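You operate a simulated robot arm through the tools that you are given. There is no shell and no other tool. Be economical: measure what you need, move in short steps, check, and stop when the job is done.

The job below is to be done with a simulated robot arm. You get a single attempt, and the scene is never put back.

TASK
Iron the blue napkin at the heat on its tag, then shut the iron down.
Fine: wait for the green light; iron back on its base first, then dial to off and red socket off.
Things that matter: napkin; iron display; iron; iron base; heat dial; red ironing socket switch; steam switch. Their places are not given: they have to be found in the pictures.

Only the result counts: the job must be done as asked and must still hold three seconds after the hand-in. Knocking over, shifting, dropping, spilling or breaking anything else fails it.

THE ROBOT
A 6-joint arm with a two-finger parallel gripper, fixed in place. Base frame: the origin is at the foot of the arm, x ahead of it, y to its left, z up; the work surface is at about z = 0.86. Readings come in m, rad, newtons and seconds.
With the tool pointing down near the work surface it reaches from about 0.26 to 0.68 m from the base axis. Its first joint turns from -1.152 to 1.152 rad. Payload 2.9 kg.
Tool frame: the origin (TCP) lies between the finger pads and is the grasp point; the fingertips stand 0.03 m ahead of it; z points along the fingers, y is the line along which they close. The gripper opens to 0.11 m. The fingers are 0.02 m wide and 0.01 m thick; the gripper's body (0.048 by 0.112 m) begins 0.055 m behind the TCP.
Orientation is told as [roll, pitch, yaw] about the base's x, y, z axes, in that order, counted from this pose: with the fingers straight down and closing along the base's y, the tool's x points along the base's -x, its y along +y and its z along -z.

THE INTERFACE
- The arm moves only by the tool nudge_tool. Its argument "rows" is a list of rows, each a list of 7 numbers: the shift along the base's x, y, z in mm, then the turn, a rotation vector about the base's x, y, z in rad, then the closure, from 0 (fully open) to 1 (shut). In form: [[dx, dy, dz, ax, ay, az, gripper], ...]. A call has 1 to 20 rows; each row is the pose to reach, as a shift and turn from the pose commanded when the call began. Rows are played at 5 a second. More than 0.05 m and 0.15 rad between two rows, or a gripper value outside its range, and nothing of the call is played. Where a pose cannot be reached the arm comes as near as it can. A force on the tool above 70 N (or 10 N above the force at the start of the call, whichever is more), or a blocked arm, ends the call early, and 0.2 s more pass. Each finger travels about 0.108 m/s and halts on what it meets, pressing with about 32 N; the grip force reading is that of the motor and also rises with nothing between the fingers. The clock runs only during rows and for 0.2 s after the last one: add rows that repeat a pose to give the fingers time. The reply holds the time, the measured pose of the TCP, the force on the tool along the base axes, the opening and the grip force, in the units named above and with some noise, and new pictures: "views" is both (left out), scene, wrist or none.
- Cameras (640 x 400 px; columns grow to the right, rows downward): "scene" is fixed at [0.1002, 0.4612, 1.3843]; the picture's right is [-0.44, -0.90, 0.00], its down [-0.50, 0.25, -0.83] and it looks along [0.74, -0.37, -0.56] (base axes); focal length 214 px, centre (320, 200). "wrist" rides on the gripper at [-0.036, 0, -0.057] in the tool frame; the picture's right is [0.00, -1.00, 0.00], its down [0.97, 0.00, -0.24] and it looks along [0.24, 0.00, 0.97] (tool axes); focal length 218 px, centre (320, 200).
- pixel_to_xyz(camera, pixels): for up to 12 pixels [column, row] of the newest picture of that camera ("zoom" is the newest enlarged one), the place [x, y, z] in the base frame of the surface seen there, good to about 0.002 m. The clock stands still meanwhile.
- enlarge(camera, box): a new picture of the part [left, top, right, bottom] of that camera's present view, enlarged. The clock stands still meanwhile.
- hand_in(): hands the job in; it is judged then, once.

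Go step by step. Measure first, check grasps and placings, and put right what went wrong. The budget is 80 turns and 120 pictures, counting those below and the enlarged ones. Unless the task says otherwise, let go and move clear before handing in, and close with one line.

The tools are called after "Request:" by a JSON object that holds its "name" and its "arguments". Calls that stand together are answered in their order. nudge_tool: Moves the arm, as the interface text tells. Its arguments: {"type":"object","properties":{"rows":{"type":"array","items":{"type":"array","items":{"type":"number"}}},"views":{"type":"string","enum":["both","scene","wrist","none"]}},"required":["rows"]} The other tools are called the same way: pixel_to_xyz (camera, pixels) gives the place of the surface under pixels of a picture; enlarge (camera, box) takes an enlarged picture of a part of a camera's view; hand_in () hands the job in.

At the start:

```text
time: 0.0
eef_pos: [0.3594, -0.0811, 1.259]
orientation: [0.0, 0.001, 0.001]
contact_force: [-0.4, -0.6, 0.0]
grip_width: 0.1101
grip_force: 0.1
```

scene: 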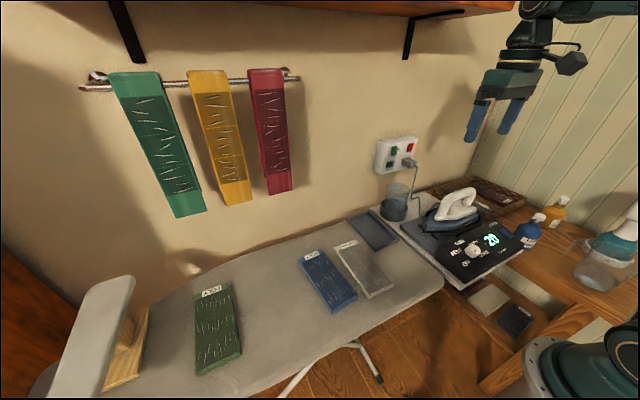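
wrist: 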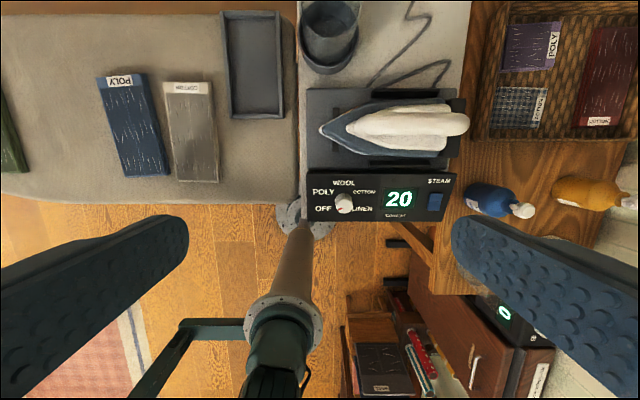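

The wrist picture shows the blue napkin at (135,125) with a tag that seems to read POLY, the iron at (395,130), the dial at (344,203) and the display at (398,199). I'll enlarge these and the sockets at (395,155) in the scene.

Request:
{"name": "enlarge", "arguments": {"camera": "wrist", "box": [290, 80, 480, 230]}}

Request:
{"name": "enlarge", "arguments": {"camera": "wrist", "box": [80, 60, 240, 200]}}

Request:
{"name": "enlarge", "arguments": {"camera": "scene", "box": [360, 125, 440, 185]}}

Request:
{"name": "pixel_to_xyz", "arguments": {"camera": "wrist", "pixels": [[344, 203], [398, 199], [434, 201], [345, 130], [400, 125], [455, 123], [118, 80], [138, 130], [150, 175], [325, 130], [380, 92], [252, 70]]}}

Request:
{"name": "pixel_to_xyz", "arguments": {"camera": "scene", "pixels": [[393, 151], [410, 147], [390, 165], [408, 162], [380, 150], [458, 205], [440, 202], [475, 205], [425, 225]]}}

```text
2.67 times, centred on (385, 155) of wrist
```

zoom: 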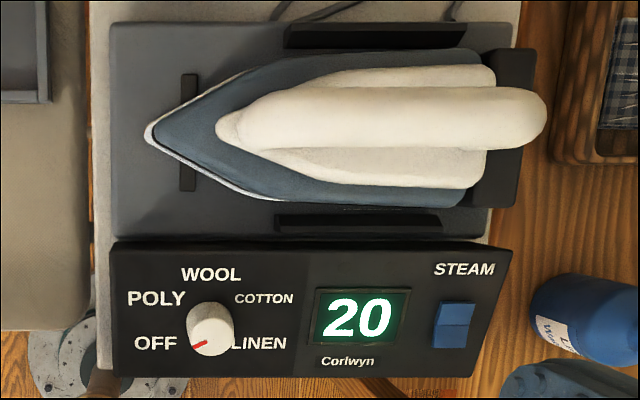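

```text
2.86 times, centred on (160, 130) of wrist
```

zoom: 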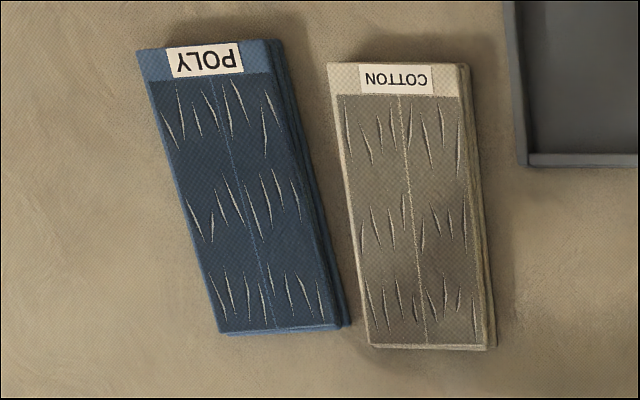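

```text
6.67 times, centred on (400, 155) of scene
```

zoom: 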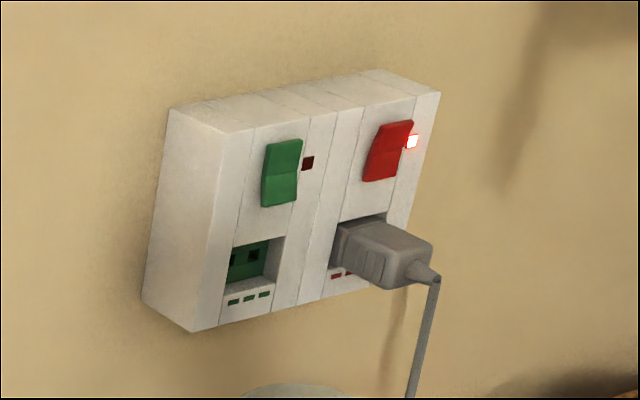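

```text
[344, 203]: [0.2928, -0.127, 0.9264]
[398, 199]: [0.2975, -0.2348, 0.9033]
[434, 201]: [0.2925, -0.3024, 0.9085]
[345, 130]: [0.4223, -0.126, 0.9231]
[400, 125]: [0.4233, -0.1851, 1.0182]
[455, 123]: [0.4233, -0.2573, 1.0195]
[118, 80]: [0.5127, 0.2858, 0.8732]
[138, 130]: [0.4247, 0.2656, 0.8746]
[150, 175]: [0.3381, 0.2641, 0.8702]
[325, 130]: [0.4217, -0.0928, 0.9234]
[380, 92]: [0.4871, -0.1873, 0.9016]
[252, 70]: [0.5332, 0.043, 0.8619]
```

```text
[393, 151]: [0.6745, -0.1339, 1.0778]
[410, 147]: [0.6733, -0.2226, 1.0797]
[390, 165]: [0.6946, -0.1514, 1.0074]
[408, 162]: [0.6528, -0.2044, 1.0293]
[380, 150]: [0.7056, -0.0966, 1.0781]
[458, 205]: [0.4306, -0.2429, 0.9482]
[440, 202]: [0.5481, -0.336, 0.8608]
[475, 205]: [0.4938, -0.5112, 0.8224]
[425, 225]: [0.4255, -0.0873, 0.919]
```

The tag reads POLY, the dial's red pointer stands at OFF and the red socket's light is on. Next I'll measure the iron's handle and soleplate, and the napkin corners.

Request:
{"name": "enlarge", "arguments": {"camera": "scene", "box": [400, 170, 530, 290]}}

Request:
{"name": "pixel_to_xyz", "arguments": {"camera": "wrist", "pixels": [[97, 79], [146, 74], [122, 175], [167, 172], [163, 84], [210, 84], [176, 181], [216, 181], [352, 128], [375, 115], [375, 140], [466, 124]]}}

Request:
{"name": "pixel_to_xyz", "arguments": {"camera": "zoom", "pixels": [[215, 145], [270, 80], [300, 100], [330, 90], [370, 80], [290, 150], [340, 130], [250, 150], [230, 110], [200, 180], [270, 190], [370, 150]]}}

```text
3.33 times, centred on (465, 230) of scene
```

zoom: 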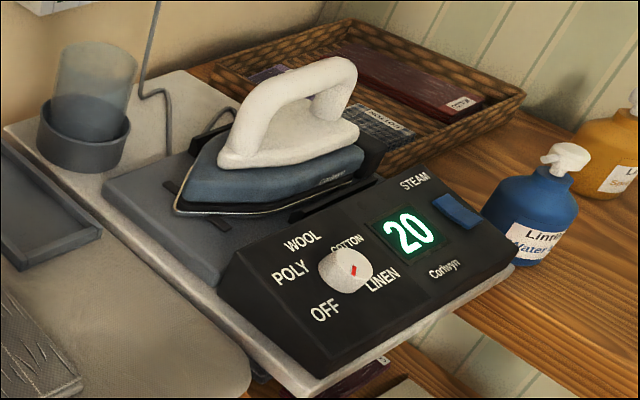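

```text
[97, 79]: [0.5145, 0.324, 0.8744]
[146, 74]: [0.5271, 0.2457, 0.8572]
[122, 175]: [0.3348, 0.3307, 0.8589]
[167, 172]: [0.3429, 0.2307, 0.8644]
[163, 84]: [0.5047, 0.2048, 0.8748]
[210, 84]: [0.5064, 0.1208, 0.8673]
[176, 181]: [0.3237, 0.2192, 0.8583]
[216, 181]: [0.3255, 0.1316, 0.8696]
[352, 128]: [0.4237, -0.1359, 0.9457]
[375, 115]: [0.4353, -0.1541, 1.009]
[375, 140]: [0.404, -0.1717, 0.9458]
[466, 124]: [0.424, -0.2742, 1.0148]
```

```text
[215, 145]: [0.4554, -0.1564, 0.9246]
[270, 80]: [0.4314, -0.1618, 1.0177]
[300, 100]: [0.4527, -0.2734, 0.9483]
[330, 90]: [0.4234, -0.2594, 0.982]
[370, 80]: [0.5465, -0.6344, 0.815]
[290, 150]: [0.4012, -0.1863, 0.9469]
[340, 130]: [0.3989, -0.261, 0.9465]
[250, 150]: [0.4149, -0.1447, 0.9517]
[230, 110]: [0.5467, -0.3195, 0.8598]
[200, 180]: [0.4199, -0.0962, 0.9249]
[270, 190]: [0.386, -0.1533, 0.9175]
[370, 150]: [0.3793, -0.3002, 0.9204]
```

The iron's handle is an arch along y (x≈0.424, top z≈1.02), and the dial sits at (0.293,-0.127,0.926). I'll move above the dial for a closer look.

Request:
{"name": "nudge_tool", "arguments": {"rows": [[-14, -9, -34, 0, 0, 0, 0], [-28, -18, -68, 0, 0, 0, 0], [-42, -27, -102, 0, 0, 0, 0], [-56, -36, -136, 0, 0, 0, 0], [-69, -46, -170, 0, 0, 0, 0], [-69, -46, -170, 0, 0, 0, 0]], "views": "wrist"}}

```text
time: 1.4
eef_pos: [0.2923, -0.1258, 1.0862]
orientation: [0.001, 0.001, 0.002]
contact_force: [-1.1, -0.1, 0.4]
grip_width: 0.1102
grip_force: 0.1
```

wrist: 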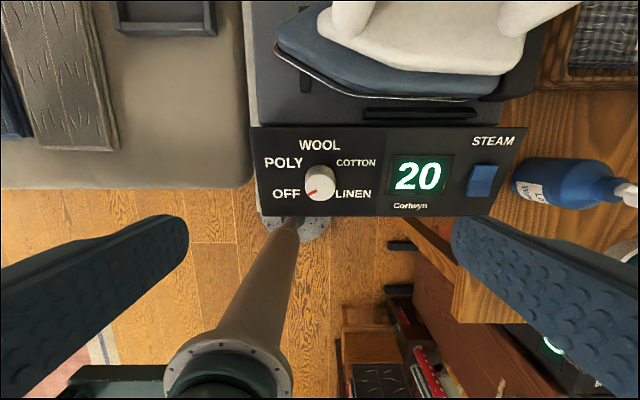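

Request:
{"name": "enlarge", "arguments": {"camera": "wrist", "box": [250, 125, 400, 219]}}

Request:
{"name": "pixel_to_xyz", "arguments": {"camera": "wrist", "pixels": [[320, 185], [312, 192], [320, 176], [328, 185], [290, 175], [290, 135], [290, 205], [272, 162], [335, 150], [482, 175], [482, 190], [372, 180]]}}

Request:
{"name": "enlarge", "arguments": {"camera": "wrist", "box": [440, 130, 520, 210]}}

```text
4.26 times, centred on (325, 172) of wrist
```

zoom: 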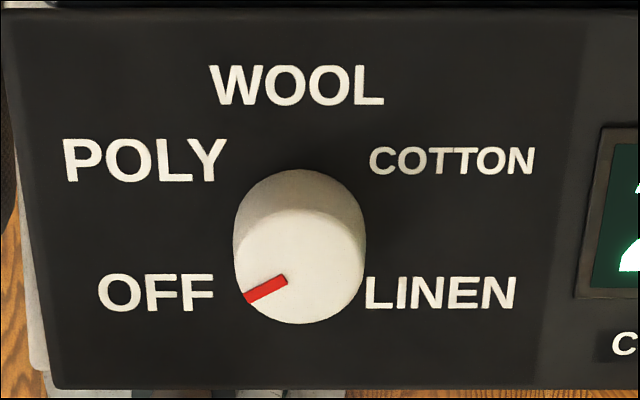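

```text
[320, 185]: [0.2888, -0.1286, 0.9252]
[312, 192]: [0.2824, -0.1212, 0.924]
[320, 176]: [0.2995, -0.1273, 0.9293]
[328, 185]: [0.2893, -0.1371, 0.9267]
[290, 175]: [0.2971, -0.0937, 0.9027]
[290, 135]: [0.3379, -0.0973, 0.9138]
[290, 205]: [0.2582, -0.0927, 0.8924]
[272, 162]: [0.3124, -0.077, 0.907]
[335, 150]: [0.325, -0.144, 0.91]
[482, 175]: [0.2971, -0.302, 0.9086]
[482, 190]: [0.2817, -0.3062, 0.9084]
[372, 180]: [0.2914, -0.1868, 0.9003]
```

```text
5.00 times, centred on (480, 170) of wrist
```

zoom: 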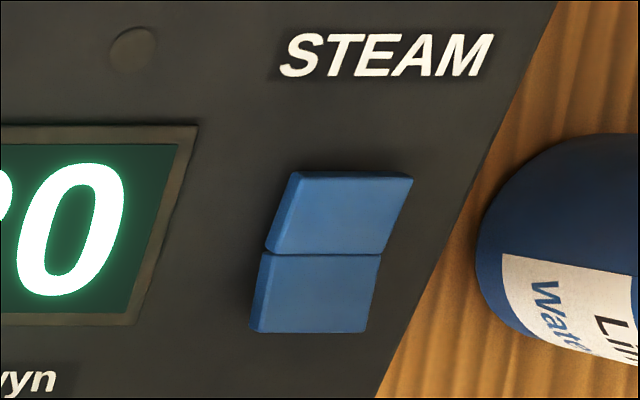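

The red pointer is at about 210° (OFF) and POLY is at about 150°, so the dial must turn about 60° clockwise. The panel slopes about 15°, and an unlit lamp sits above the display. I'll tilt the tool to match the panel and go in above the knob.

Request:
{"name": "nudge_tool", "arguments": {"rows": [[-8, -1, -30, 0, -0.13, 0, 0], [-16, -2, -60, 0, -0.265, 0, 0], [-21, -2, -90, 0, -0.265, 0, 0], [-21, -2, -90, 0, -0.265, 0, 0]]}}

```text
time: 2.4
eef_pos: [0.27, -0.1267, 0.996]
orientation: [-0.001, -0.266, -0.001]
contact_force: [-0.1, 0.3, 0.1]
grip_width: 0.11
grip_force: 0.0
```

scene: 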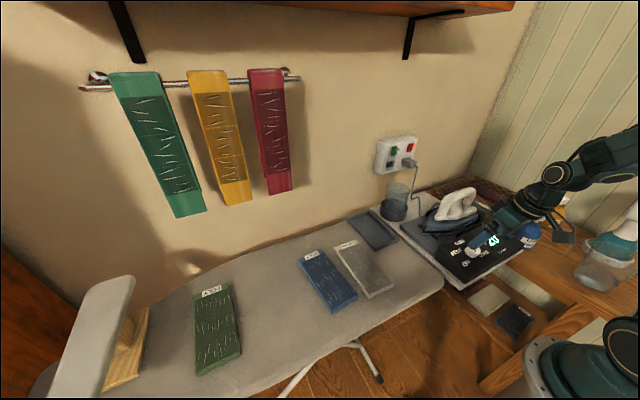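
wrist: 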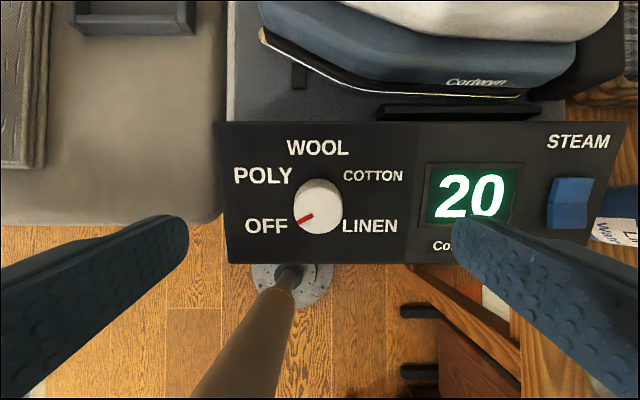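

The arm reached the tilted pose, and the knob at (319,208) is centred between the fingers. I'll go down along the knob's axis and grip it.

Request:
{"name": "nudge_tool", "arguments": {"rows": [[8, -1, -29, 0, 0, 0, 0.3], [15.5, -1, -56, 0, 0, 0, 0.4], [15.5, -1, -56, 0, 0, 0, 0.8], [15.5, -1, -56, 0, 0, 0, 0.8], [15.5, -1, -56, 0, 0, 0, 0.8]], "views": "wrist"}}

```text
time: 3.6
eef_pos: [0.2872, -0.1268, 0.9431]
orientation: [0.004, -0.266, 0.002]
contact_force: [1.2, 20.3, 1.1]
grip_width: 0.0318
grip_force: 44.9
```

wrist: 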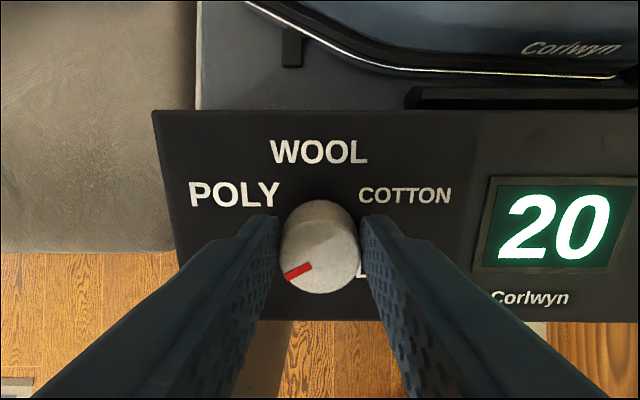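

The grip is firm (opening 0.032), with a 20 N sideways push, so the knob's centre lies slightly towards +y. I'll shift 1.5 mm that way and turn 60° clockwise about the panel normal.

Request:
{"name": "nudge_tool", "arguments": {"rows": [[0, 1.5, 0, 0.0392, 0, -0.1444, 0.8], [0, 1.5, 0, 0.0784, 0, -0.2888, 0.8], [0, 1.5, 0, 0.1176, 0, -0.4332, 0.8], [0, 1.5, 0, 0.1568, 0, -0.5776, 0.8], [0, 1.5, 0, 0.196, 0, -0.722, 0.8], [0, 1.5, 0, 0.2352, 0, -0.8664, 0.8], [0, 1.5, 0, 0.2746, 0, -1.0108, 0.8], [0, 1.5, 0, 0.2746, 0, -1.0108, 0.8]]}}

```text
time: 5.4
eef_pos: [0.2847, -0.1307, 0.9434]
orientation: [0.224, -0.136, -1.069]
contact_force: [-7.6, -26.9, -9.6]
grip_width: 0.0319
grip_force: 45.3
```

scene: 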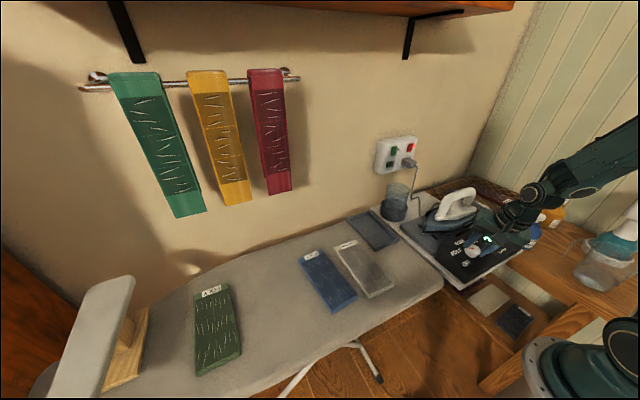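
wrist: 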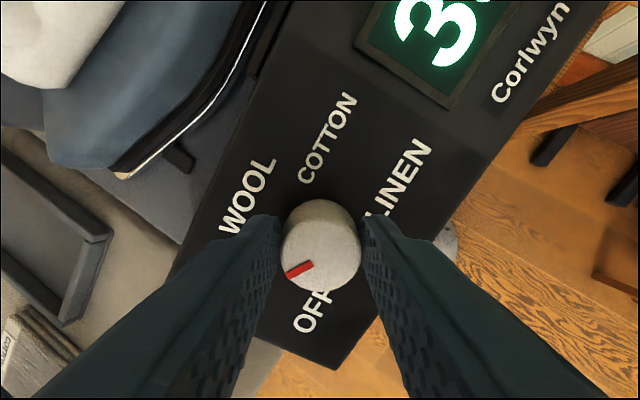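

The knob turned with the fingers and the display is rising (3x). I'll let go, back off along the axis and check the pointer.

Request:
{"name": "nudge_tool", "arguments": {"rows": [[0, 1.5, 0, 0, 0, 0, 0.5], [0, 1.5, 0, 0, 0, 0, 0.4], [-11, 1.5, 40, 0, 0, 0, 0.3], [-22, 1.5, 80, 0, 0, 0, 0.0], [-22, 1.5, 80, 0, 0, 0, 0.0]], "views": "wrist"}}

```text
time: 6.6
eef_pos: [0.2627, -0.1268, 1.0206]
orientation: [0.231, -0.13, -1.063]
contact_force: [-0.4, 0.7, 1.1]
grip_width: 0.1103
grip_force: 0.0
```

wrist: 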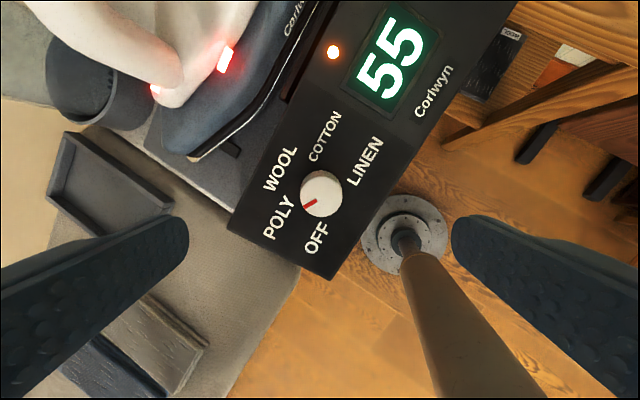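

The display reads 55, with an orange lamp at (334,52) and red lamps on the iron. I'll zoom in on the pointer.

Request:
{"name": "enlarge", "arguments": {"camera": "wrist", "box": [250, 130, 400, 260]}}

```text
3.08 times, centred on (325, 195) of wrist
```

zoom: 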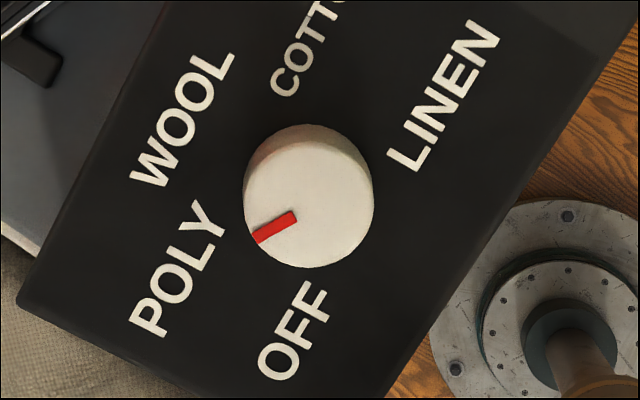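

The pointer is on POLY. While it heats, I'll level the tool, turn it so the fingers close along x, and hover over the iron's handle.

Request:
{"name": "nudge_tool", "arguments": {"rows": [[0, 0, 30, 0, 0.13, 0, 0], [0, 0, 65, 0, 0.265, 0, 0], [25, -10, 90, 0.0173, 0.2645, -0.13, 0], [55, -25, 110, 0.0347, 0.2635, -0.2602, 0], [90, -45, 130, 0.0521, 0.2616, -0.3907, 0], [125, -65, 130, 0.0694, 0.2589, -0.5204, 0], [161, -83, 130, 0.0694, 0.2589, -0.5204, 0], [161, -83, 130, 0.0694, 0.2589, -0.5204, 0]]}}

```text
time: 8.4
eef_pos: [0.4286, -0.2148, 1.1537]
orientation: [0.001, 0.001, -1.571]
contact_force: [-0.5, 0.5, 0.4]
grip_width: 0.11
grip_force: 0.0
```

scene: 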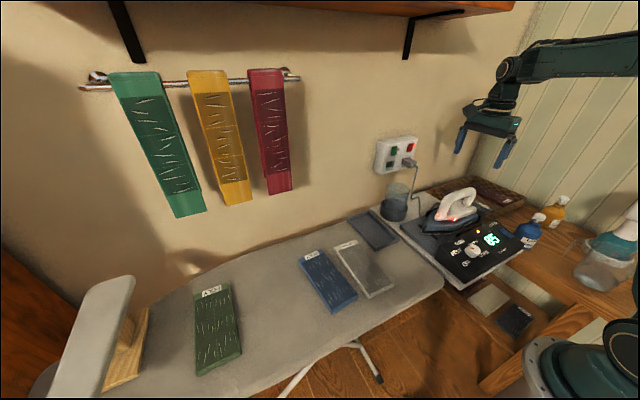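
wrist: 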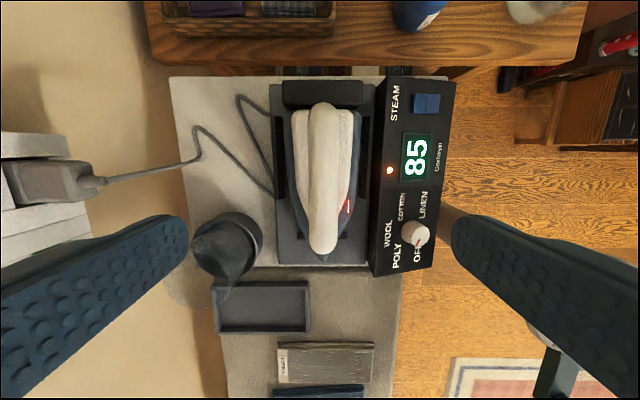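

85 and rising. Meanwhile I'll measure the handle and the napkin edges.

Request:
{"name": "pixel_to_xyz", "arguments": {"camera": "wrist", "pixels": [[323, 108], [325, 150], [312, 150], [337, 150], [323, 180], [323, 215], [310, 190], [336, 190], [323, 240], [323, 252], [323, 258]]}}

Request:
{"name": "enlarge", "arguments": {"camera": "scene", "box": [280, 220, 430, 330]}}

Request:
{"name": "nudge_tool", "arguments": {"rows": [[0, 0, 0, 0, 0, 0, 0], [0, 0, 0, 0, 0, 0, 0], [0, 0, 0, 0, 0, 0, 0], [0, 0, 0, 0, 0, 0, 0], [0, 0, 0, 0, 0, 0, 0], [0, 0, 0, 0, 0, 0, 0], [0, 0, 0, 0, 0, 0, 0], [0, 0, 0, 0, 0, 0, 0], [0, 0, 0, 0, 0, 0, 0], [0, 0, 0, 0, 0, 0, 0]], "views": "wrist"}}

```text
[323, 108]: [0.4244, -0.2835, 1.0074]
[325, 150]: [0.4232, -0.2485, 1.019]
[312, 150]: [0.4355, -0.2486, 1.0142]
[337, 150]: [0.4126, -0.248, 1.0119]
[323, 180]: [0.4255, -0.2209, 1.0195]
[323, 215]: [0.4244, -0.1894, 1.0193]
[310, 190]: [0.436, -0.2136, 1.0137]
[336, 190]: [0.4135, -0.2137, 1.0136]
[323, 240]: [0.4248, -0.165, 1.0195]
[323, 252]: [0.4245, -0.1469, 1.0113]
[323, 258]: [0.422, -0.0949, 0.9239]
```

```text
3.64 times, centred on (355, 275) of scene
```

zoom: 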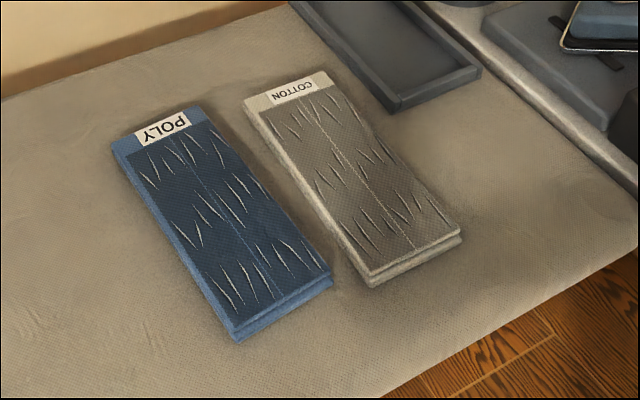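

```text
time: 10.6
eef_pos: [0.428, -0.2153, 1.1521]
orientation: [0.001, 0.001, -1.57]
contact_force: [0.4, 0.1, -0.4]
grip_width: 0.1101
grip_force: 0.1
```

wrist: 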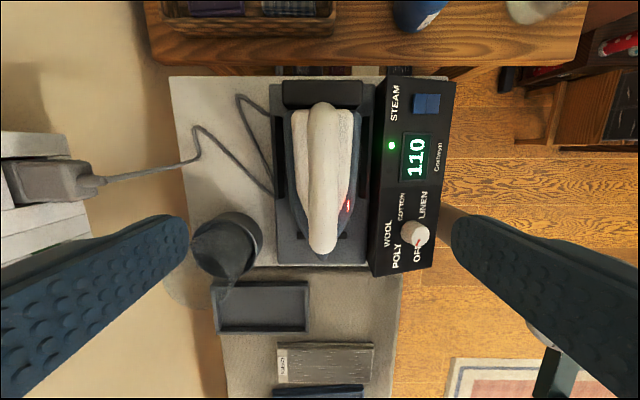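

The lamp is green at 110. I'll measure the napkin corners on the zoomed picture, then grasp the handle.

Request:
{"name": "pixel_to_xyz", "arguments": {"camera": "zoom", "pixels": [[115, 142], [193, 110], [237, 328], [327, 270], [215, 230], [245, 103], [325, 74], [372, 268], [458, 233], [305, 190], [155, 200], [265, 185]]}}

Request:
{"name": "nudge_tool", "arguments": {"rows": [[-2, 5, -40, 0, 0, 0, 0], [-4, 10, -80, 0, 0, 0, 0.2], [-4, 10, -120, 0, 0, 0, 0.3], [-4, 10, -150, 0, 0, 0, 0.4], [-4, 10, -150, 0, 0, 0, 0.9], [-4, 10, -150, 0, 0, 0, 0.9], [-4, 10, -150, 0, 0, 0, 0.9]]}}

```text
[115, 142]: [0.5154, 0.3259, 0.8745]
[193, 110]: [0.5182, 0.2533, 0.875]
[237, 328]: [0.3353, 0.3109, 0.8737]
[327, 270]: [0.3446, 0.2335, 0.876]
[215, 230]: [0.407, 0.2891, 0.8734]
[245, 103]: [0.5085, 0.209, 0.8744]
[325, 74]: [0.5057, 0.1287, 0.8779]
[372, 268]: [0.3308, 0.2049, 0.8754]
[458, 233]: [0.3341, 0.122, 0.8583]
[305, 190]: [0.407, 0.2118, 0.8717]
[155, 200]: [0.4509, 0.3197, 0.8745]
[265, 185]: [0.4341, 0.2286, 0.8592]
```

```text
time: 12.2
eef_pos: [0.4242, -0.2028, 1.0037]
orientation: [-0.001, 0.0, -1.572]
contact_force: [2.0, 0.5, 0.7]
grip_width: 0.0285
grip_force: 31.4
```

scene: 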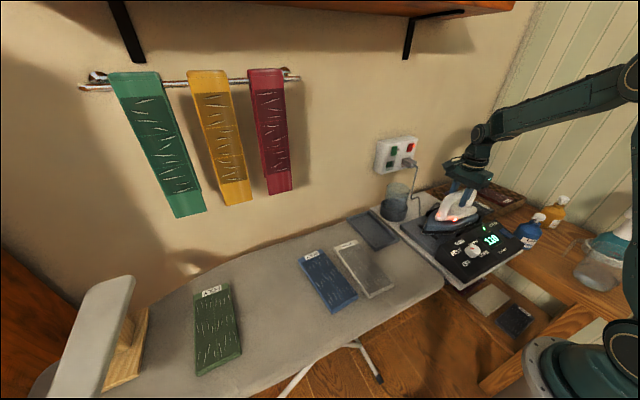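
wrist: 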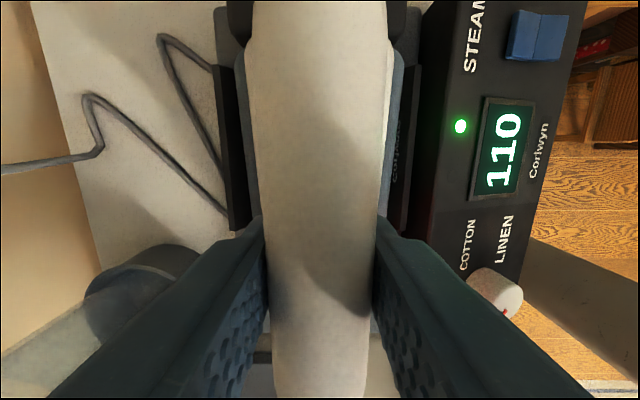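

The handle is gripped (opening 0.0285, 31 N). The napkin's centre is about (0.428, 0.281), with its long axis about 0.1 rad off x. I'll lift the iron straight up and check it.

Request:
{"name": "nudge_tool", "arguments": {"rows": [[0, 0, 15, 0, 0, 0, 0.9], [0, 0, 45, 0, 0, 0, 0.9], [0, 0, 80, 0, 0, 0, 0.9], [0, 0, 110, 0, 0, 0, 0.9]], "views": "scene"}}

Request:
{"name": "enlarge", "arguments": {"camera": "scene", "box": [400, 130, 530, 270]}}

```text
time: 13.2
eef_pos: [0.4191, -0.1987, 1.1134]
orientation: [-0.004, 0.001, -1.57]
contact_force: [-0.6, -0.7, -11.4]
grip_width: 0.0284
grip_force: 32.3
```

scene: 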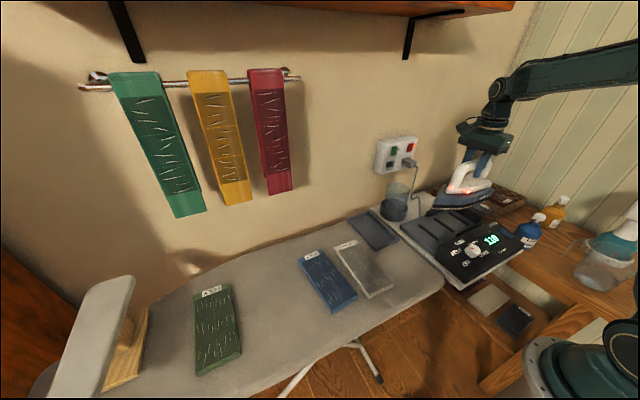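

```text
2.86 times, centred on (465, 200) of scene
```

zoom: 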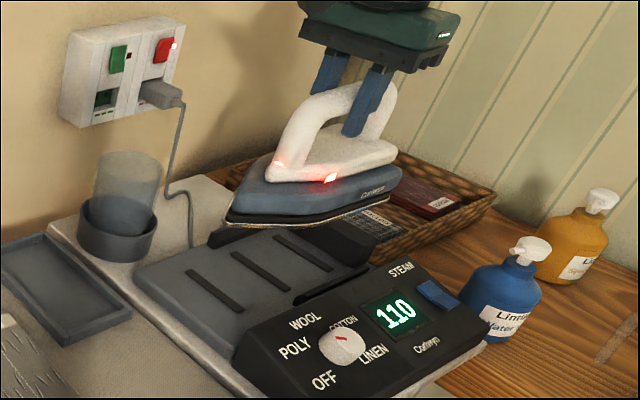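

The iron is off the base and level (about 11 N). I'll carry it over the blue napkin while turning it so the nose points along -x.

Request:
{"name": "nudge_tool", "arguments": {"rows": [[0, 38, 0, 0, 0, 0.12, 0.9], [0, 78, 0, 0, 0, 0.25, 0.9], [0, 118, 0, 0, 0, 0.38, 0.9], [0, 158, 0, 0, 0, 0.51, 0.9], [0, 198, 0, 0, 0, 0.64, 0.9], [0, 238, 0, 0, 0, 0.77, 0.9], [0, 278, 0, 0, 0, 0.9, 0.9], [0, 318, 0, 0, 0, 1.03, 0.9], [0, 358, 0, 0, 0, 1.16, 0.9], [0, 398, 0, 0, 0, 1.29, 0.9], [0, 438, 0, 0, 0, 1.42, 0.9], [0, 468, 0, 0, 0, 1.55, 0.9], [0, 484, 0, 0, 0, 1.671, 0.9], [0, 484, 0, 0, 0, 1.671, 0.9]]}}

```text
time: 16.2
eef_pos: [0.4215, 0.2836, 1.1122]
orientation: [0.0, -0.001, 0.102]
contact_force: [0.6, 0.6, -10.3]
grip_width: 0.0286
grip_force: 32.2
```

scene: 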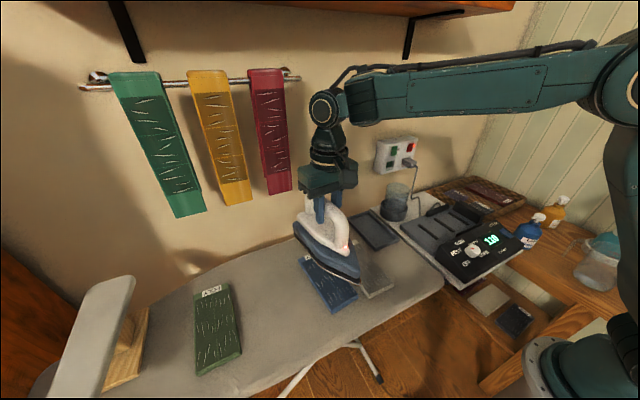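
wrist: 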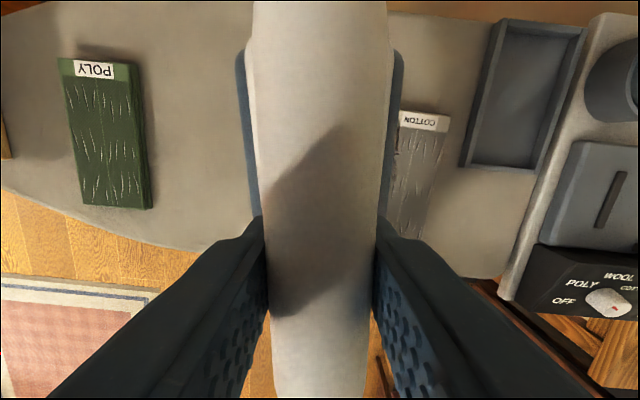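

The iron is over the napkin at TCP (0.4215, 0.2836). I'll check the sole's height and side edges in the scene before lowering.

Request:
{"name": "enlarge", "arguments": {"camera": "scene", "box": [280, 190, 400, 320]}}

Request:
{"name": "pixel_to_xyz", "arguments": {"camera": "scene", "pixels": [[357, 282], [340, 276], [320, 262], [300, 244], [297, 236]]}}

```text
3.08 times, centred on (340, 255) of scene
```

zoom: 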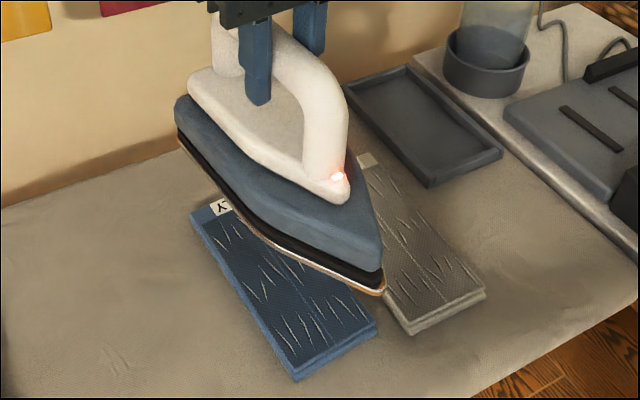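

```text
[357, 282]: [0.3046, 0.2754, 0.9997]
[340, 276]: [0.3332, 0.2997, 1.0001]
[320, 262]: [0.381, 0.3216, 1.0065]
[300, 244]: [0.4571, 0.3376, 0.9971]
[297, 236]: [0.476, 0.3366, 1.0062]
```

The sole hangs 0.114 m below the TCP, so it should touch at TCP z≈0.988. I'll lower it to just above that.

Request:
{"name": "nudge_tool", "arguments": {"rows": [[5, 0, -40, 0, 0, 0, 0.9], [10, 0, -80, 0, 0, 0, 0.9], [13, 0, -110, 0, 0, 0, 0.9], [13, 0, -119, 0, 0, 0, 0.9], [13, 0, -121, 0, 0, 0, 0.9], [13, 0, -121, 0, 0, 0, 0.9]], "views": "scene"}}

Request:
{"name": "enlarge", "arguments": {"camera": "scene", "box": [270, 190, 390, 320]}}

```text
time: 17.6
eef_pos: [0.435, 0.2849, 0.9934]
orientation: [0.0, -0.002, 0.1]
contact_force: [-1.5, 1.8, 4.6]
grip_width: 0.0286
grip_force: 31.6
```

scene: 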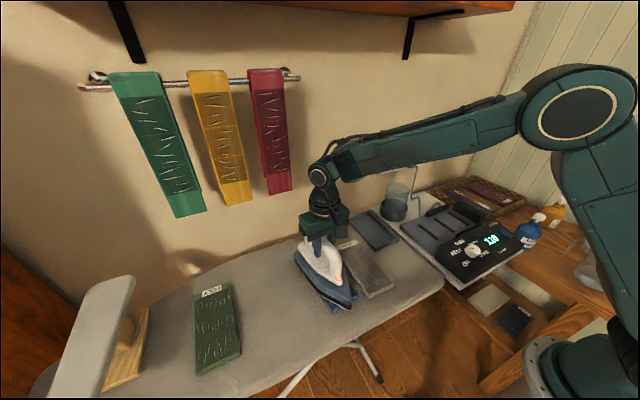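

```text
3.08 times, centred on (330, 255) of scene
```

zoom: 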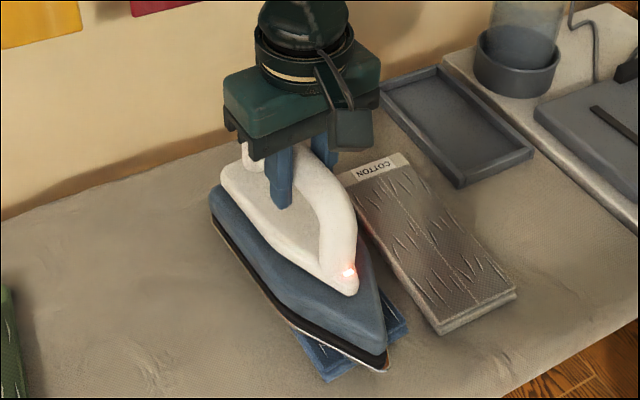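

The sole is in contact: force went from -10 to +4.6 N, a light press. I'll stroke towards -x along the napkin and back.

Request:
{"name": "nudge_tool", "arguments": {"rows": [[-12, -1, 0, 0, 0, 0, 0.9], [-24, -2, 0, 0, 0, 0, 0.9], [-36, -4, 0, 0, 0, 0, 0.9], [-48, -5, 0, 0, 0, 0, 0.9], [-60, -6, 0, 0, 0, 0, 0.9], [-72, -7, 0, 0, 0, 0, 0.9], [-84, -8, 0, 0, 0, 0, 0.9], [-95, -10, 0, 0, 0, 0, 0.9], [-95, -10, 0, 0, 0, 0, 0.9]], "views": "scene"}}

Request:
{"name": "enlarge", "arguments": {"camera": "scene", "box": [270, 190, 390, 320]}}

```text
time: 19.6
eef_pos: [0.339, 0.2737, 0.9926]
orientation: [-0.001, 0.001, 0.103]
contact_force: [5.4, 2.5, 10.1]
grip_width: 0.0285
grip_force: 31.8
```

scene: 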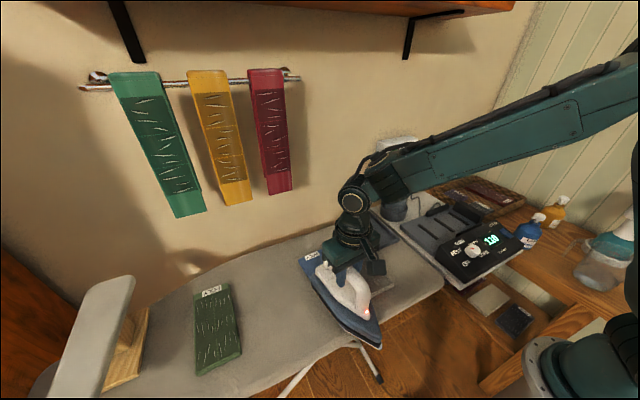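

```text
3.08 times, centred on (330, 255) of scene
```

zoom: 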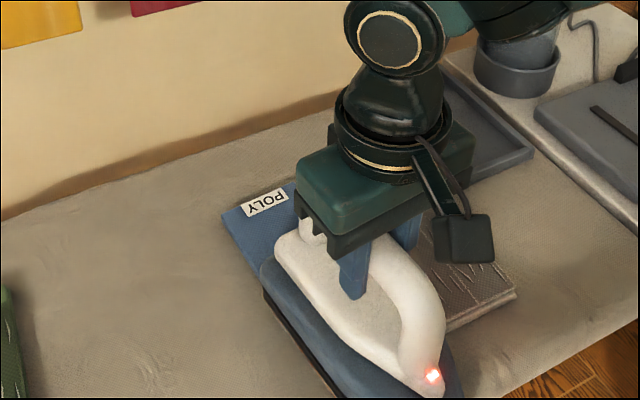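

The ironed part is smooth and the napkin hasn't moved noticeably. I'll stroke back and slightly past the tag end.

Request:
{"name": "nudge_tool", "arguments": {"rows": [[14, 1, 0, 0, 0, 0, 0.9], [28, 3, 0, 0, 0, 0, 0.9], [42, 4, 0, 0, 0, 0, 0.9], [56, 6, 0, 0, 0, 0, 0.9], [70, 7, 0, 0, 0, 0, 0.9], [84, 8, 0, 0, 0, 0, 0.9], [98, 10, 0, 0, 0, 0, 0.9], [112, 11, 0, 0, 0, 0, 0.9], [112, 11, 0, 0, 0, 0, 0.9], [112, 11, 40, 0, 0, 0, 0.9], [112, 11, 80, 0, 0, 0, 0.9], [112, 11, 120, 0, 0, 0, 0.9]], "views": "scene"}}

Request:
{"name": "enlarge", "arguments": {"camera": "scene", "box": [270, 190, 390, 320]}}

```text
time: 22.2
eef_pos: [0.4502, 0.2852, 1.1126]
orientation: [0.0, 0.002, 0.1]
contact_force: [0.2, 0.0, -10.0]
grip_width: 0.0285
grip_force: 31.9
```

scene: 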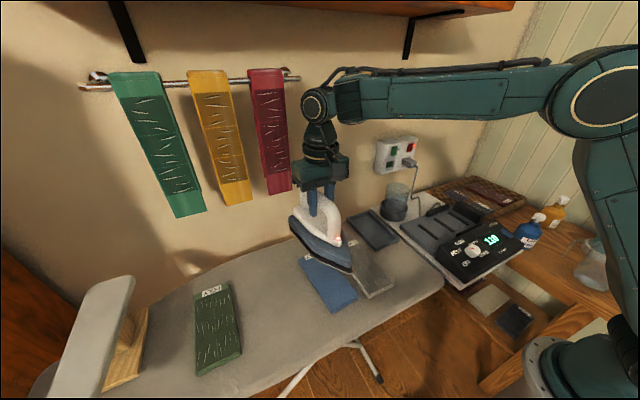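

```text
3.08 times, centred on (330, 255) of scene
```

zoom: 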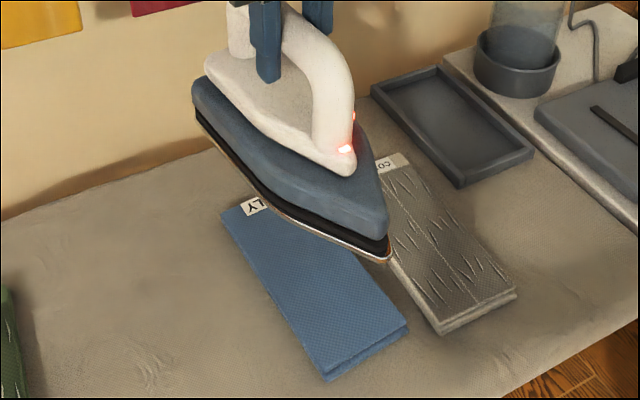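

The napkin is smooth and in place. I'll carry the iron back above its base by the exact reverse path.

Request:
{"name": "nudge_tool", "arguments": {"rows": [[-5, -16, 0, 0, 0, -0.12, 0.9], [-10, -46, 0, 0, 0, -0.25, 0.9], [-15, -86, 0, 0, 0, -0.38, 0.9], [-20, -126, 0, 0, 0, -0.51, 0.9], [-25, -166, 0, 0, 0, -0.64, 0.9], [-30, -206, 0, 0, 0, -0.77, 0.9], [-30, -246, 0, 0, 0, -0.9, 0.9], [-30, -286, 0, 0, 0, -1.03, 0.9], [-30, -326, 0, 0, 0, -1.16, 0.9], [-30, -366, 0, 0, 0, -1.29, 0.9], [-30, -406, 0, 0, 0, -1.42, 0.9], [-30, -446, 0, 0, 0, -1.55, 0.9], [-30, -476, 0, 0, 0, -1.671, 0.9], [-30, -485, 0, 0, 0, -1.671, 0.9], [-30, -485, 0, 0, 0, -1.671, 0.9]], "views": "scene"}}

Request:
{"name": "enlarge", "arguments": {"camera": "scene", "box": [400, 130, 530, 270]}}

Request:
{"name": "enlarge", "arguments": {"camera": "scene", "box": [280, 230, 400, 320]}}

```text
time: 25.4
eef_pos: [0.4195, -0.2009, 1.1137]
orientation: [-0.002, 0.002, -1.57]
contact_force: [0.1, -0.6, -10.9]
grip_width: 0.0285
grip_force: 32.2
```

scene: 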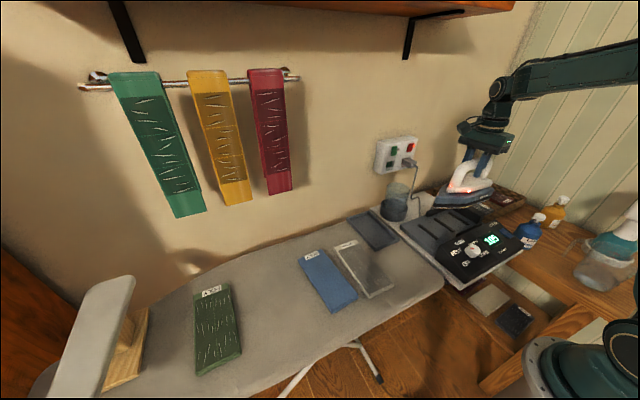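

```text
2.86 times, centred on (465, 200) of scene
```

zoom: 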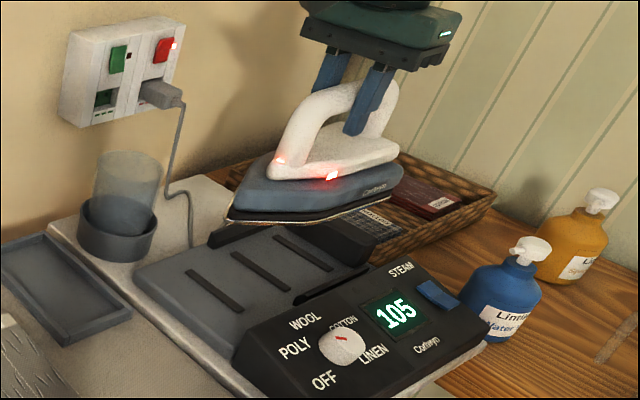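

```text
4.44 times, centred on (340, 275) of scene
```

zoom: 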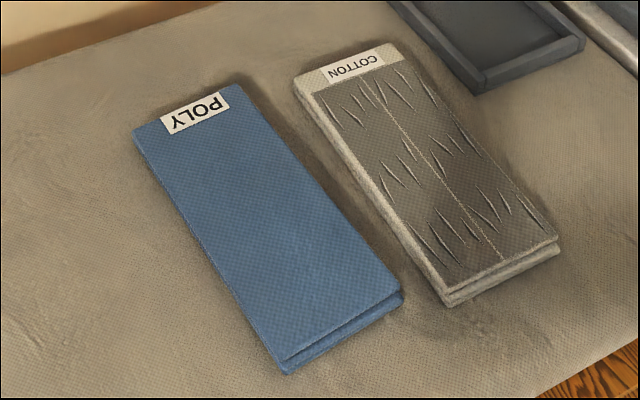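

The napkin is fully smooth and the iron is back over the base. I'll lower it with a +4 mm x correction to match the original grasp position.

Request:
{"name": "nudge_tool", "arguments": {"rows": [[4, -2, -30, 0, 0, 0, 0.9], [4, -2, -60, 0, 0, 0, 0.9], [4, -2, -85, 0, 0, 0, 0.9], [4, -2, -98, 0, 0, 0, 0.9], [4, -2, -104, 0, 0, 0, 0.9], [4, -2, -108, 0, 0, 0, 0.9], [4, -2, -110, 0, 0, 0, 0.9], [4, -2, -110, 0, 0, 0, 0.9]], "views": "both"}}

Request:
{"name": "enlarge", "arguments": {"camera": "scene", "box": [400, 170, 530, 290]}}

```text
time: 27.2
eef_pos: [0.424, -0.2031, 1.0029]
orientation: [-0.001, 0.0, -1.571]
contact_force: [-0.6, 1.8, -2.6]
grip_width: 0.0288
grip_force: 32.6
```

scene: 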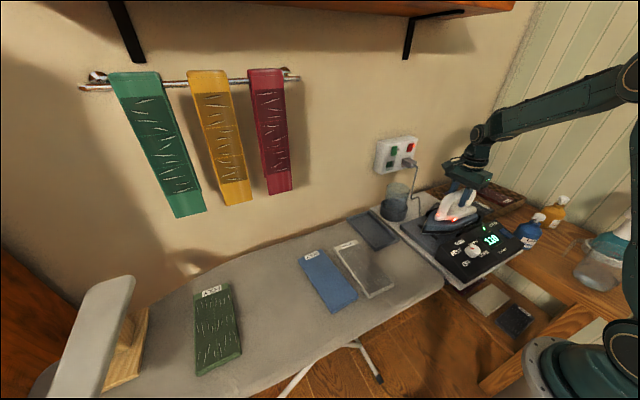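
wrist: 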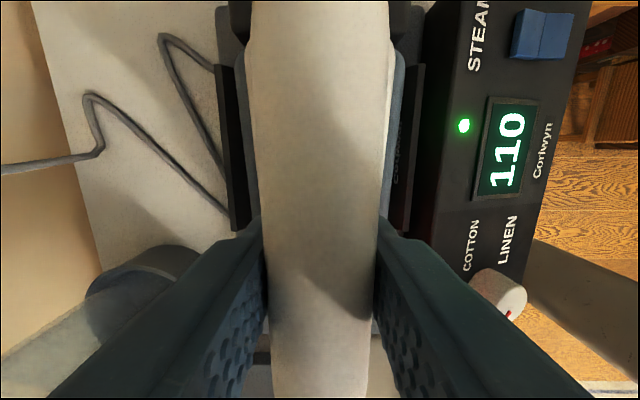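

```text
3.33 times, centred on (465, 230) of scene
```

zoom: 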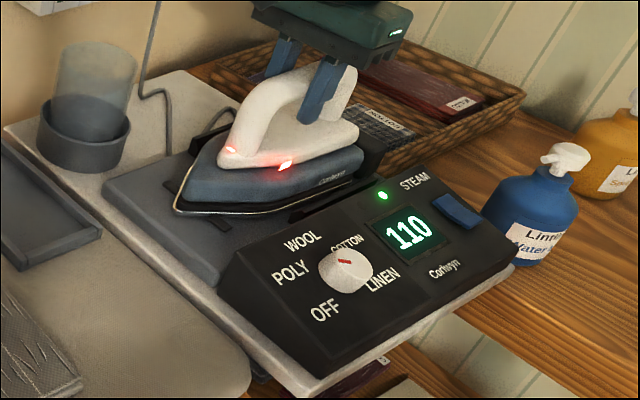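

The iron sits in its original pose. I'll ease it down 1 mm, open and rise clear.

Request:
{"name": "nudge_tool", "arguments": {"rows": [[0, 0, -1.2, 0, 0, 0, 0.9], [0, 0, -1.2, 0, 0, 0, 0.5], [0, 0, -1.2, 0, 0, 0, 0.4], [0, 0, 30, 0, 0, 0, 0.3], [0, 0, 70, 0, 0, 0, 0.2], [0, 0, 110, 0, 0, 0, 0.0], [0, 0, 150, 0, 0, 0, 0.0], [0, 0, 150, 0, 0, 0, 0.0]], "views": "both"}}

```text
time: 29.0
eef_pos: [0.4234, -0.2015, 1.1545]
orientation: [0.001, 0.0, -1.572]
contact_force: [0.1, 0.4, 0.5]
grip_width: 0.1097
grip_force: 0.1
```

scene: 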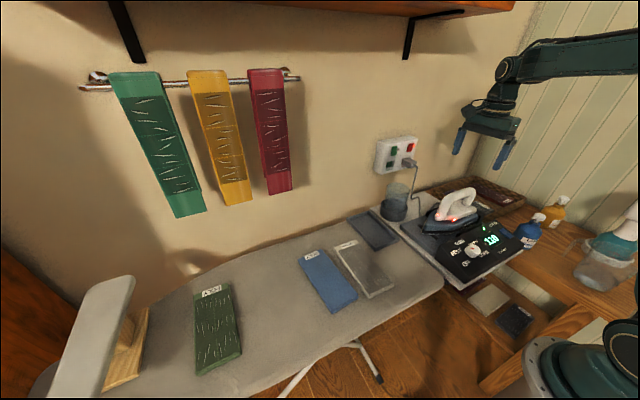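
wrist: 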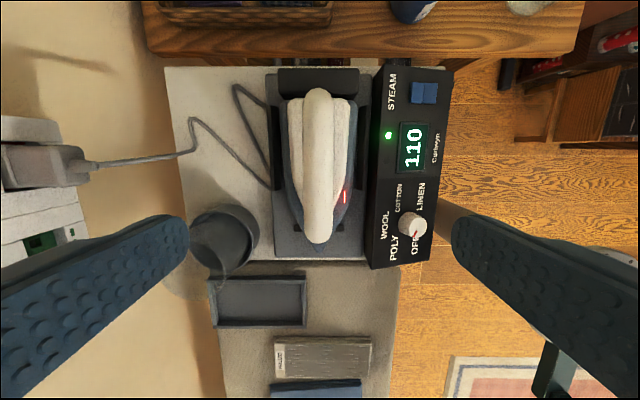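

The iron is free on its base. I'll return to the hover above the dial, in the tilted pose with 60° yaw.

Request:
{"name": "nudge_tool", "arguments": {"rows": [[-32, 15, 0, -0.0139, -0.0518, 0.1041, 0], [-66, 30, 0, -0.0278, -0.1036, 0.2082, 0], [-100, 45, 0, -0.0416, -0.1553, 0.3122, 0], [-130, 60, -20, -0.0555, -0.2071, 0.4163, 0], [-161, 75, -50, -0.0694, -0.2589, 0.5204, 0], [-161, 75, -90, -0.0694, -0.2589, 0.5204, 0], [-161, 75, -129, -0.0694, -0.2589, 0.5204, 0], [-161, 75, -129, -0.0694, -0.2589, 0.5204, 0]], "views": "wrist"}}

```text
time: 30.8
eef_pos: [0.2646, -0.1266, 1.0225]
orientation: [0.229, -0.131, -1.06]
contact_force: [0.0, 0.0, -0.2]
grip_width: 0.1102
grip_force: 0.1
```

wrist: 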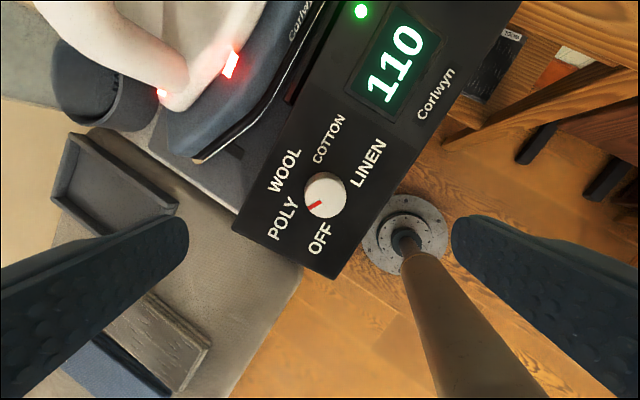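

The knob at (325,195) is nearly centred and points at POLY. I'll descend, grip it with a small centring correction, and turn it +60° to OFF.

Request:
{"name": "nudge_tool", "arguments": {"rows": [[10, -1, -40, 0, 0, 0, 0.3], [20, -1, -79, 0, 0, 0, 0.4], [20, -1, -79, 0, 0, 0, 0.8], [20, -1, -79, 0, 0, 0, 0.8], [20, -1, -79, 0, 0, 0, 0.8]], "views": "wrist"}}

```text
time: 32.0
eef_pos: [0.2821, -0.1276, 0.9424]
orientation: [0.229, -0.13, -1.063]
contact_force: [-2.7, -1.2, -7.1]
grip_width: 0.0318
grip_force: 44.5
```

wrist: 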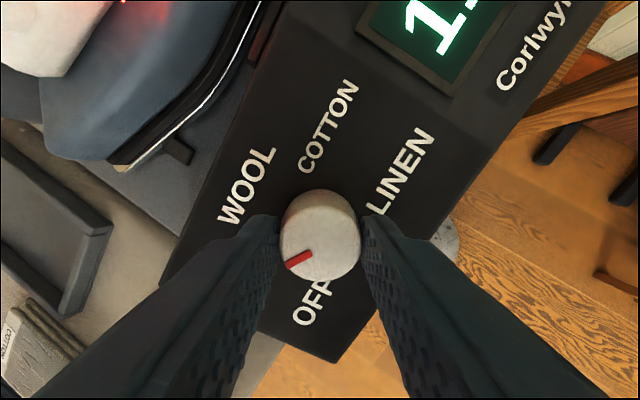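

Request:
{"name": "nudge_tool", "arguments": {"rows": [[0, 0, 0, -0.0392, 0, 0.1444, 0.8], [0, 0, 0, -0.0784, 0, 0.2888, 0.8], [0, 0, 0, -0.1176, 0, 0.4332, 0.8], [0, 0, 0, -0.1568, 0, 0.5776, 0.8], [0, 0, 0, -0.196, 0, 0.722, 0.8], [0, 0, 0, -0.2352, 0, 0.8664, 0.8], [0, 0, 0, -0.2746, 0, 1.0108, 0.8], [0, 0, 0, -0.2746, 0, 1.0108, 0.8], [0, 0, 0, -0.2746, 0, 1.0108, 0.5], [0, 0, 0, -0.2746, 0, 1.0108, 0.4], [-11, 0, 40, -0.2746, 0, 1.0108, 0.3], [-22, 0, 80, -0.2746, 0, 1.0108, 0.0], [-30, 0, 110, -0.2746, 0, 1.0108, 0.0]], "views": "wrist"}}

Request:
{"name": "enlarge", "arguments": {"camera": "wrist", "box": [230, 120, 480, 270]}}

```text
time: 34.8
eef_pos: [0.2546, -0.1274, 1.0556]
orientation: [0.001, -0.266, 0.001]
contact_force: [0.1, 0.2, -0.4]
grip_width: 0.1099
grip_force: 0.1
```

wrist: 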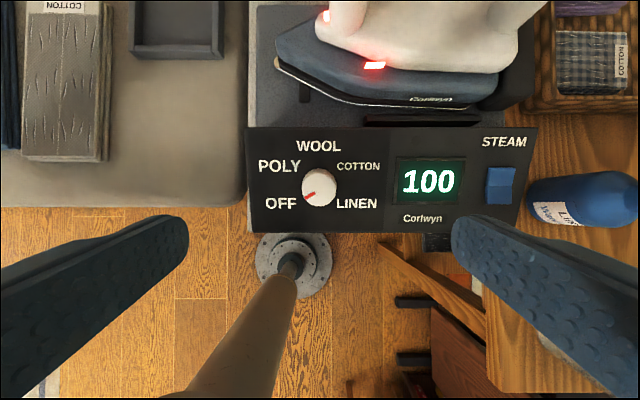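

```text
2.56 times, centred on (355, 195) of wrist
```

zoom: 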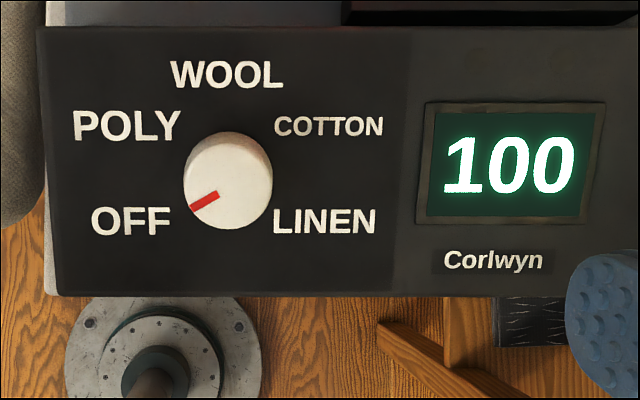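

The pointer is back at OFF, the lamp is dark and the temperature is falling. Now for the red switch: I'll look at it closely and measure both halves of the rocker.

Request:
{"name": "enlarge", "arguments": {"camera": "scene", "box": [385, 130, 425, 172]}}

Request:
{"name": "pixel_to_xyz", "arguments": {"camera": "scene", "pixels": [[411, 144], [409, 151], [394, 147], [393, 154]]}}

```text
9.52 times, centred on (405, 151) of scene
```

zoom: 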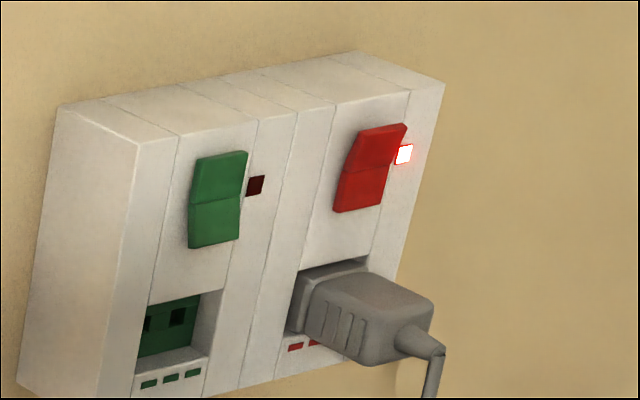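

```text
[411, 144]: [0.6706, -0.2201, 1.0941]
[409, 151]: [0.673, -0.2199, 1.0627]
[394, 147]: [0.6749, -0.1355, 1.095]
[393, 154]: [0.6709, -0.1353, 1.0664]
```

Request:
{"name": "pixel_to_xyz", "arguments": {"camera": "zoom", "pixels": [[383, 133], [375, 155], [368, 172], [360, 190], [355, 207], [225, 165], [215, 195], [213, 220], [210, 242], [350, 245], [375, 290], [405, 175]]}}

```text
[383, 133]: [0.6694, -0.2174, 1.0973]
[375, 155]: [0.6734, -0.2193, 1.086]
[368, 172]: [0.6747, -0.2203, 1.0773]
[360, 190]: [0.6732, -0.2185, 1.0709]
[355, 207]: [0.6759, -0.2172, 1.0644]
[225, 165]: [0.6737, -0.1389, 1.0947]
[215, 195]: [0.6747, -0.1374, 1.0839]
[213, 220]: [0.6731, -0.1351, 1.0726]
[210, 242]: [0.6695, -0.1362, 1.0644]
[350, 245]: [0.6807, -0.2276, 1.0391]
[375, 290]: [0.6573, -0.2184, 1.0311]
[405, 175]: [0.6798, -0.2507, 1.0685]
```

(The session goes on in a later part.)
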